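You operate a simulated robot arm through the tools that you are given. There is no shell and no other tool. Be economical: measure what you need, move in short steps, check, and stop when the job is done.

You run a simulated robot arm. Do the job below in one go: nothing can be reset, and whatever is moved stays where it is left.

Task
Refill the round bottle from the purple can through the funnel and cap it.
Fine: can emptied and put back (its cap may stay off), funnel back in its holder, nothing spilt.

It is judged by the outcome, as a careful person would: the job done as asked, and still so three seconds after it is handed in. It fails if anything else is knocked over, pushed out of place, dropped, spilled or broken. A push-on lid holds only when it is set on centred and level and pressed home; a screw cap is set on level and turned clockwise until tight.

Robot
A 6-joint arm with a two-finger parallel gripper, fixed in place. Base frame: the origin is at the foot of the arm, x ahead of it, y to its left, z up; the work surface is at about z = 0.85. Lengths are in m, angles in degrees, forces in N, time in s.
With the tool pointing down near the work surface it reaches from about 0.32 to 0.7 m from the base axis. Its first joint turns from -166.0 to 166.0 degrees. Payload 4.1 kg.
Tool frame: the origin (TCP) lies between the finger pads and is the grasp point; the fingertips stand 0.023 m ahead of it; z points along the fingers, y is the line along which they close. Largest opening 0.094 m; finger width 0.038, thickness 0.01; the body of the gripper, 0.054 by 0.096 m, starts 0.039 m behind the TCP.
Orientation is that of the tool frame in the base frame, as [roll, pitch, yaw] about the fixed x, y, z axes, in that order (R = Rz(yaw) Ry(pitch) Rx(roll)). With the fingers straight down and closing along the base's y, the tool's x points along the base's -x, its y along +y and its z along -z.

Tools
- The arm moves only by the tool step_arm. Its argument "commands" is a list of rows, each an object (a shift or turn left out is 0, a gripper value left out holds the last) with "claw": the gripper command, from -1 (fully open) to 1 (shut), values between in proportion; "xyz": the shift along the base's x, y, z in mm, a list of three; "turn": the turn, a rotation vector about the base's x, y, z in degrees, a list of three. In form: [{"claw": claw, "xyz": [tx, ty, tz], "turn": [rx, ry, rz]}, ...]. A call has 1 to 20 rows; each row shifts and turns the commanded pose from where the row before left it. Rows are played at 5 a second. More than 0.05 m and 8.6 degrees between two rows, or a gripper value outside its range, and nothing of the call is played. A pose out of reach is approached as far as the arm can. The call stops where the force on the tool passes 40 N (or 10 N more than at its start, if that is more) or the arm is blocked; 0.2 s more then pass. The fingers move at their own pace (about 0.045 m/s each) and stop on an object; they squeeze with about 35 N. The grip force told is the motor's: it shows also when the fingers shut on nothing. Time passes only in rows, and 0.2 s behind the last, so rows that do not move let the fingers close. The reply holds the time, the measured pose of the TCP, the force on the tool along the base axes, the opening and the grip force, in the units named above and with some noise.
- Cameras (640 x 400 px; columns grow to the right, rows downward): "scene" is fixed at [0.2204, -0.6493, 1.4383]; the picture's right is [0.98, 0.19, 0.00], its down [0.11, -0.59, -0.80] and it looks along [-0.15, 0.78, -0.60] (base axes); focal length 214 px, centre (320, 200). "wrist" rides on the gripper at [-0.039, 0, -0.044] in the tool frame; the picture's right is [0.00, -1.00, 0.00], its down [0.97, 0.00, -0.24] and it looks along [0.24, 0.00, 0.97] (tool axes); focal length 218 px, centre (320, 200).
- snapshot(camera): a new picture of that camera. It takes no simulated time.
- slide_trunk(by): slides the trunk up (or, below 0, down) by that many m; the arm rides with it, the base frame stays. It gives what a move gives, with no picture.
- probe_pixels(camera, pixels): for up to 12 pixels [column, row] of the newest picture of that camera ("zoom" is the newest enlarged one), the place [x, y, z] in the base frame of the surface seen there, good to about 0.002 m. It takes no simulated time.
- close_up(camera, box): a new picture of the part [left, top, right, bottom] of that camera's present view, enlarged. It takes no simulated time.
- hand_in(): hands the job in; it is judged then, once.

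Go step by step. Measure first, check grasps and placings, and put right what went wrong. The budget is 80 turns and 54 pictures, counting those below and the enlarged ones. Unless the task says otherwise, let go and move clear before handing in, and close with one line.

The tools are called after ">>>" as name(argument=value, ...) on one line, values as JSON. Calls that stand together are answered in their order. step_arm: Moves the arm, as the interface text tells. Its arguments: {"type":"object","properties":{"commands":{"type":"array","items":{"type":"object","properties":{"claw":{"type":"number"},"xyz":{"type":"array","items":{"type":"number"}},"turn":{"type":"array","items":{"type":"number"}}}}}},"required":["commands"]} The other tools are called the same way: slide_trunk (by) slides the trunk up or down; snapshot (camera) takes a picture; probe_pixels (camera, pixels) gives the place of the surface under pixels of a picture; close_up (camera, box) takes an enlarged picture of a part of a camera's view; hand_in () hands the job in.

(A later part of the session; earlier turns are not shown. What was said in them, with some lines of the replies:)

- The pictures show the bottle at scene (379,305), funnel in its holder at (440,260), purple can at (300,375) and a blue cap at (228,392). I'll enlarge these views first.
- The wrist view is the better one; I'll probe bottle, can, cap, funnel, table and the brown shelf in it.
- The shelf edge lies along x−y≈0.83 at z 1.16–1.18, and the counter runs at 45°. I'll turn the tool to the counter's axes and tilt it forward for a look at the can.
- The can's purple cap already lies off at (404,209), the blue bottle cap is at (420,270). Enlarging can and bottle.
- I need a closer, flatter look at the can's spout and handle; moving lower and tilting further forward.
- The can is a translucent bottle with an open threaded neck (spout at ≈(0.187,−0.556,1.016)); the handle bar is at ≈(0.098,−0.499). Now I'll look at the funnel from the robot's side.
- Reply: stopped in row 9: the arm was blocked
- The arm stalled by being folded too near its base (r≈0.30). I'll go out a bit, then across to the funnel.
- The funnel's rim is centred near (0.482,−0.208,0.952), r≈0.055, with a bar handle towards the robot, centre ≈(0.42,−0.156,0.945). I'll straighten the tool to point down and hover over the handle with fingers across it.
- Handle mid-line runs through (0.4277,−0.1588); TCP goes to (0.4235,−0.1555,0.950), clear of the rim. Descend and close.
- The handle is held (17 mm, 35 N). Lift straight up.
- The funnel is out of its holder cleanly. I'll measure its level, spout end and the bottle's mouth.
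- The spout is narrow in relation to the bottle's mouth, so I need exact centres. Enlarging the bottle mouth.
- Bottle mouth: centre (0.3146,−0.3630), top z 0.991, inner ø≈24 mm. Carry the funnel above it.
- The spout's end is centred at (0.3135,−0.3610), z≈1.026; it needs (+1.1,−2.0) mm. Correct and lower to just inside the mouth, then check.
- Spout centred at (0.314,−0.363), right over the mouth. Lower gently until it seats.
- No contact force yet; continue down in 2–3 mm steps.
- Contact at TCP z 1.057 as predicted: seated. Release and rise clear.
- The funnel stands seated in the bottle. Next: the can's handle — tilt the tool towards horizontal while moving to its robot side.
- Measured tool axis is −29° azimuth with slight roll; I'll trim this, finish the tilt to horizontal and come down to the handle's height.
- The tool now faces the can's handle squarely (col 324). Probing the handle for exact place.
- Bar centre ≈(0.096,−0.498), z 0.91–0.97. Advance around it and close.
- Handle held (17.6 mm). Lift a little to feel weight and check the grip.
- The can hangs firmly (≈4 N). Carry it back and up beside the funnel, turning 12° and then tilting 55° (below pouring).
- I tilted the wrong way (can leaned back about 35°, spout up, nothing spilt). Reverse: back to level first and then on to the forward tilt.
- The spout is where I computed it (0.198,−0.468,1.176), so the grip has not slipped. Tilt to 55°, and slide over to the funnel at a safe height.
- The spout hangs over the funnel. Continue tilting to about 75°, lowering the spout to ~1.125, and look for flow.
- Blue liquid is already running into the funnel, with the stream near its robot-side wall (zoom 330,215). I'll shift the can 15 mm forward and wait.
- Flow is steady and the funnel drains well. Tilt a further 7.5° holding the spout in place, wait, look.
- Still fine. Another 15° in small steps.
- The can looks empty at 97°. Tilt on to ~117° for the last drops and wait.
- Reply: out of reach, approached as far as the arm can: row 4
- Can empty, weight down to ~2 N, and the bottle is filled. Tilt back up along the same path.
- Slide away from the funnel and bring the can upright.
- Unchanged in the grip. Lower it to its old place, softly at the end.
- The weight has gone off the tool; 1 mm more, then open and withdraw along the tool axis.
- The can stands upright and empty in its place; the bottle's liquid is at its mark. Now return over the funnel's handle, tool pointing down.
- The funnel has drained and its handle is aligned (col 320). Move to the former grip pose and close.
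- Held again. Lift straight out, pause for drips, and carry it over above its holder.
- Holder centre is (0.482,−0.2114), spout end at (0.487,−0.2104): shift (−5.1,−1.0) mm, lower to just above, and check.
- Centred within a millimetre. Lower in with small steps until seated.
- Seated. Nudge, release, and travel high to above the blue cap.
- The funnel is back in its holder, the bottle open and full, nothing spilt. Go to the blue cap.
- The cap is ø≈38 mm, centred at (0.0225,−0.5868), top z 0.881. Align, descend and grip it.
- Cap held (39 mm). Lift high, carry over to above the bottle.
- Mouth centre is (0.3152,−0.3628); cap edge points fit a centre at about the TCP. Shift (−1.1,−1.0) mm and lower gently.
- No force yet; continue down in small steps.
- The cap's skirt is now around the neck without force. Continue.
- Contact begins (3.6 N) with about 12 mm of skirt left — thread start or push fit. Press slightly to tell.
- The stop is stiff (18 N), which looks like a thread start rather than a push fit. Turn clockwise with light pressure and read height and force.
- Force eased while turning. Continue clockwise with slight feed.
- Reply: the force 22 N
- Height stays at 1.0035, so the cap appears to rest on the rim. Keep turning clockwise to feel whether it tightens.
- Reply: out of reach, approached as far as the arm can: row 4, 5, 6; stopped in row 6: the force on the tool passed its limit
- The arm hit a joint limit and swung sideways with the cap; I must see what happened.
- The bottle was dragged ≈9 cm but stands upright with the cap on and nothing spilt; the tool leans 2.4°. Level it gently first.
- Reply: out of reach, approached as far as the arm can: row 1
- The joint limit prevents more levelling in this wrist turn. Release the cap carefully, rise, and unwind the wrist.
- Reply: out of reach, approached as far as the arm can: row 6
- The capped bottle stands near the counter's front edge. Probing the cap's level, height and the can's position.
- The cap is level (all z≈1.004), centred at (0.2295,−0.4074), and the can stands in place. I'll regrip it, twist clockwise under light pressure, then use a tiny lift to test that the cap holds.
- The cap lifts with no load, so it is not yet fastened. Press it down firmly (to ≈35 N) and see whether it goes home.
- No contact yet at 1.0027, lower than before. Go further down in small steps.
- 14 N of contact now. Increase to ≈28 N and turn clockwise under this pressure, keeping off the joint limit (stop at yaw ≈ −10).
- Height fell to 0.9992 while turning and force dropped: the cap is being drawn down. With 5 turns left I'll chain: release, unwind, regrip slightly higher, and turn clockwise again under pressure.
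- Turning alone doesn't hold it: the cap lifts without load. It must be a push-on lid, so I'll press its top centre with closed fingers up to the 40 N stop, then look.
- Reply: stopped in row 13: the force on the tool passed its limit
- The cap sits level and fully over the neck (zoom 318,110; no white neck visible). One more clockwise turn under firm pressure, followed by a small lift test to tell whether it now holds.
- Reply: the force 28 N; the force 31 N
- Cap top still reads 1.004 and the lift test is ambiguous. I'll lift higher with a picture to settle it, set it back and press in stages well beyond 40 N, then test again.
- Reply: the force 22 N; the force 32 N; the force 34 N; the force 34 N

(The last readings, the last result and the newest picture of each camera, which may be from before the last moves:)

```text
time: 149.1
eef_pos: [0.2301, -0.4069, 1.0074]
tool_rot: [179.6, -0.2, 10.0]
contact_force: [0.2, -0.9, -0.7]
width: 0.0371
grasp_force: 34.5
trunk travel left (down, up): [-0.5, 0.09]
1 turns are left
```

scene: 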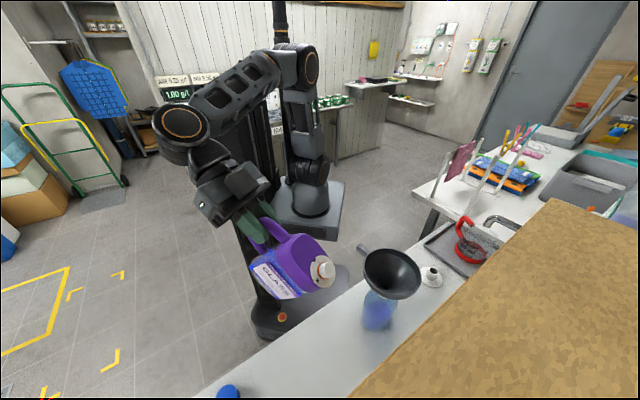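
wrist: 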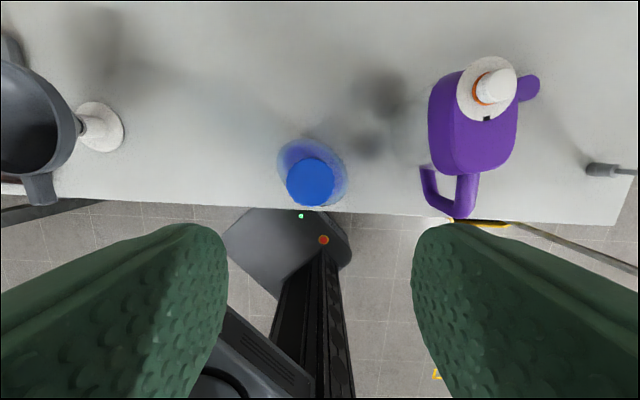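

The cap has not been holding in my lift tests, and the bottle's label shows that under heavy pressure the bottle turned along with it. With the last turn I'll set it back, turn it clockwise over several regrips with only light pressure, press it home, move clear and hand in.

>>> step_arm(commands=[{"xyz": [0, 0, -4]}, {"xyz": [0, 0, -2.5]}, {"claw": 0.1}, {"claw": -0.1}, {"claw": -0.3}, {}, {"xyz": [0, 0, 20]}, {"xyz": [0, 0, 20]}, {"turn": [0, 0, 8.5]}, {"turn": [0, 0, 8.5]}, {"turn": [0, 0, 8.5]}, {"turn": [0, 0, 8.5]}, {"turn": [0, 0, 8.5]}, {"turn": [0, 0, 8.5]}, {"turn": [0, 0, 8.5]}, {"turn": [0, 0, 8.5]}, {"turn": [0, 0, 8.5]}, {"turn": [0, 0, 8.5]}, {"turn": [0, 0, 8.5]}, {"turn": [0, 0, 8.5]}])

>>> step_arm(commands=[{"turn": [0, 0, 8.5]}, {"turn": [0, 0, 8.5]}, {"turn": [0, 0, 8.5]}, {"turn": [0, 0, 8.5]}, {"xyz": [0, 0, -20]}, {"xyz": [0, 0, -17]}, {"claw": 1}, {"claw": 1}, {"claw": 1}, {"claw": 1}, {"claw": 1}, {"xyz": [0, 0, -0.6]}, {"turn": [0, 0, -8.5]}, {"turn": [0, 0, -8.5]}, {"turn": [0, 0, -8.5]}, {"turn": [0, 0, -8.5]}, {"turn": [0, 0, -8.5]}, {"turn": [0, 0, -8.5]}, {"turn": [0, 0, -8.5]}, {"turn": [0, 0, -8.5]}])

>>> step_arm(commands=[{"turn": [0, 0, -8.5]}, {"turn": [0, 0, -8.5]}, {"turn": [0, 0, -8.5]}, {"turn": [0, 0, -8.5]}, {"turn": [0, 0, -8.5]}, {"turn": [0, 0, -8.5]}, {"turn": [0, 0, -8.5]}, {"turn": [0, 0, -8.5]}, {}])

>>> step_arm(commands=[{"claw": 0.1}, {"claw": -0.1}, {"claw": -0.3}, {}, {"xyz": [0, 0, 20]}, {"xyz": [0, 0, 20]}, {"turn": [0, 0, 8.5]}, {"turn": [0, 0, 8.5]}, {"turn": [0, 0, 8.5]}, {"turn": [0, 0, 8.5]}, {"turn": [0, 0, 8.5]}, {"turn": [0, 0, 8.5]}, {"turn": [0, 0, 8.5]}, {"turn": [0, 0, 8.5]}, {"turn": [0, 0, 8.5]}, {"turn": [0, 0, 8.5]}, {"turn": [0, 0, 8.5]}, {"turn": [0, 0, 8.5]}])

>>> step_arm(commands=[{"turn": [0, 0, 8.5]}, {"turn": [0, 0, 8.5]}, {"turn": [0, 0, 8.5]}, {"turn": [0, 0, 8.5]}, {"xyz": [0, 0, -20]}, {"xyz": [0, 0, -19.4]}, {"claw": 1}, {"claw": 1}, {"claw": 1}, {"claw": 1}, {"claw": 1}, {"xyz": [0, 0, -0.6]}, {"turn": [0, 0, -8.5]}, {"turn": [0, 0, -8.5]}, {"turn": [0, 0, -8.5]}, {"turn": [0, 0, -8.5]}, {"turn": [0, 0, -8.5]}, {"turn": [0, 0, -8.5]}, {"turn": [0, 0, -8.5]}, {"turn": [0, 0, -8.5]}])

>>> step_arm(commands=[{"turn": [0, 0, -8.5]}, {"turn": [0, 0, -8.5]}, {"turn": [0, 0, -8.5]}, {"turn": [0, 0, -8.5]}, {"turn": [0, 0, -8.5]}, {"turn": [0, 0, -8.5]}, {"turn": [0, 0, -8.5]}, {"turn": [0, 0, -8.5]}, {}])

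>>> step_arm(commands=[{"claw": 0.1}, {"claw": -0.1}, {"claw": -0.3}, {}, {"xyz": [0, 0, 20]}, {"xyz": [0, 0, 20]}, {"turn": [0, 0, 8.5]}, {"turn": [0, 0, 8.5]}, {"turn": [0, 0, 8.5]}, {"turn": [0, 0, 8.5]}, {"turn": [0, 0, 8.5]}, {"turn": [0, 0, 8.5]}, {"turn": [0, 0, 8.5]}, {"turn": [0, 0, 8.5]}, {"turn": [0, 0, 8.5]}, {"turn": [0, 0, 8.5]}, {"turn": [0, 0, 8.5]}, {"turn": [0, 0, 8.5]}])

>>> step_arm(commands=[{"turn": [0, 0, 8.5]}, {"turn": [0, 0, 8.5]}, {"turn": [0, 0, 8.5]}, {"turn": [0, 0, 8.5]}, {"xyz": [0, 0, -20]}, {"xyz": [0, 0, -19.4]}, {"claw": 1}, {"claw": 1}, {"claw": 1}, {"claw": 1}, {"claw": 1}, {"xyz": [0, 0, -0.6]}, {"turn": [0, 0, -8.5]}, {"turn": [0, 0, -8.5]}, {"turn": [0, 0, -8.5]}, {"turn": [0, 0, -8.5]}, {"turn": [0, 0, -8.5]}, {"turn": [0, 0, -8.5]}, {"turn": [0, 0, -8.5]}, {"turn": [0, 0, -8.5]}])

>>> step_arm(commands=[{"turn": [0, 0, -8.5]}, {"turn": [0, 0, -8.5]}, {"turn": [0, 0, -8.5]}, {"turn": [0, 0, -8.5]}, {"turn": [0, 0, -8.5]}, {"turn": [0, 0, -8.5]}, {"turn": [0, 0, -8.5]}, {"turn": [0, 0, -8.5]}, {}])

>>> step_arm(commands=[{"claw": 0.1}, {"claw": -0.1}, {"claw": -0.3}, {}, {"xyz": [0, 0, 20]}, {"xyz": [0, 0, 26]}, {"claw": 1}, {"claw": 1}, {"claw": 1}, {"claw": 1}, {"claw": 1}, {"claw": 1}])

>>> step_arm(commands=[{"xyz": [0, 0, -15]}, {"xyz": [0, 0, -4]}, {"xyz": [0, 0, -1]}, {"xyz": [0, 0, -1]}, {"xyz": [0, 0, -1]}, {"xyz": [0, 0, -0.7]}, {"xyz": [0, 0, -0.7]}, {"xyz": [0, 0, -0.7]}, {"xyz": [0, 0, -0.7]}, {"xyz": [0, 0, -0.7]}, {"xyz": [0, 0, -0.7]}, {"xyz": [0, 0, -0.7]}, {"xyz": [0, 0, -0.7]}])

>>> step_arm(commands=[{"xyz": [0, 0, 20]}, {"xyz": [0, 0, 40]}, {"xyz": [0, 0, 40]}, {"xyz": [0, 0, 40]}, {}])

>>> hand_in()

```text
time: 153.2
eef_pos: [0.2316, -0.4077, 1.04]
tool_rot: [179.6, -0.1, 112.2]
contact_force: [-1.1, 0.2, -0.2]
width: 0.061
grasp_force: 0.0
trunk travel left (down, up): [-0.5, 0.09]
```

```text
time: 157.4
eef_pos: [0.231, -0.4092, 1.0017]
tool_rot: [179.5, 0.0, 77.9]
contact_force: [-0.3, -0.4, 2.9]
width: 0.0372
grasp_force: 35.1
trunk travel left (down, up): [-0.5, 0.09]
```

```text
time: 159.4
eef_pos: [0.2306, -0.4072, 1.0033]
tool_rot: [179.4, -0.1, 9.9]
contact_force: [0.5, -0.6, 0.1]
width: 0.0372
grasp_force: 34.5
trunk travel left (down, up): [-0.5, 0.09]
```

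```text
time: 163.2
eef_pos: [0.2312, -0.4101, 1.0433]
tool_rot: [179.6, -0.2, 112.2]
contact_force: [1.0, 0.5, -0.3]
width: 0.061
grasp_force: 0.0
trunk travel left (down, up): [-0.5, 0.09]
```

```text
time: 167.4
eef_pos: [0.2309, -0.4089, 1.0035]
tool_rot: [179.6, -0.1, 77.7]
contact_force: [-0.3, -0.1, 0.7]
width: 0.0372
grasp_force: 35.4
trunk travel left (down, up): [-0.5, 0.09]
```

```text
time: 169.4
eef_pos: [0.23, -0.4085, 1.0024]
tool_rot: [179.6, 0.0, 9.8]
contact_force: [0.0, 1.5, 1.3]
width: 0.0375
grasp_force: 34.9
trunk travel left (down, up): [-0.5, 0.09]
```

```text
time: 173.2
eef_pos: [0.2307, -0.408, 1.0425]
tool_rot: [179.7, -0.1, 112.2]
contact_force: [-0.3, 0.9, 0.0]
width: 0.0612
grasp_force: 0.1
trunk travel left (down, up): [-0.5, 0.09]
```

```text
time: 177.4
eef_pos: [0.2303, -0.4079, 1.0033]
tool_rot: [179.5, 0.0, 78.0]
contact_force: [1.1, -0.4, 17.0]
width: 0.0371
grasp_force: 35.3
trunk travel left (down, up): [-0.5, 0.09]
```

```text
time: 179.4
eef_pos: [0.2294, -0.4088, 1.0035]
tool_rot: [179.4, -0.2, 9.8]
contact_force: [-1.4, 0.4, 20.4]
width: 0.0374
grasp_force: 35.5
trunk travel left (down, up): [-0.5, 0.09]
```

```text
time: 182.1
eef_pos: [0.2294, -0.4095, 1.0484]
tool_rot: [179.6, -0.1, 10.0]
contact_force: [0.3, 0.4, -1.1]
width: 0.0
grasp_force: 34.9
trunk travel left (down, up): [-0.5, 0.09]
```

```text
time: 184.6
eef_pos: [0.2306, -0.4105, 1.0253]
tool_rot: [178.9, -0.2, 10.0]
contact_force: [-2.0, 3.1, 15.2]
width: 0.0
grasp_force: 35.4
trunk travel left (down, up): [-0.5, 0.09]
stopped in row 12: the force on the tool passed its limit (the readings are from after the stop); the commanded pose is now the measured one
```

```text
time: 185.8
eef_pos: [0.2317, -0.4093, 1.1663]
tool_rot: [179.2, -0.2, 10.1]
contact_force: [0.1, 0.0, 0.6]
width: 0.0
grasp_force: 35.5
trunk travel left (down, up): [-0.5, 0.09]
```

```text
The job is handed in.
```

Handed in, but I can't confirm the cap is fastened: every lift test found it loose, and I did not test again after the last turning and 40 N press. The bottle is refilled, the can is empty and back in its place, the funnel is back in its holder, and I saw no spill. The bottle stands upright about 9 cm from where it started, because the arm hit a joint limit while turning the cap and dragged it.
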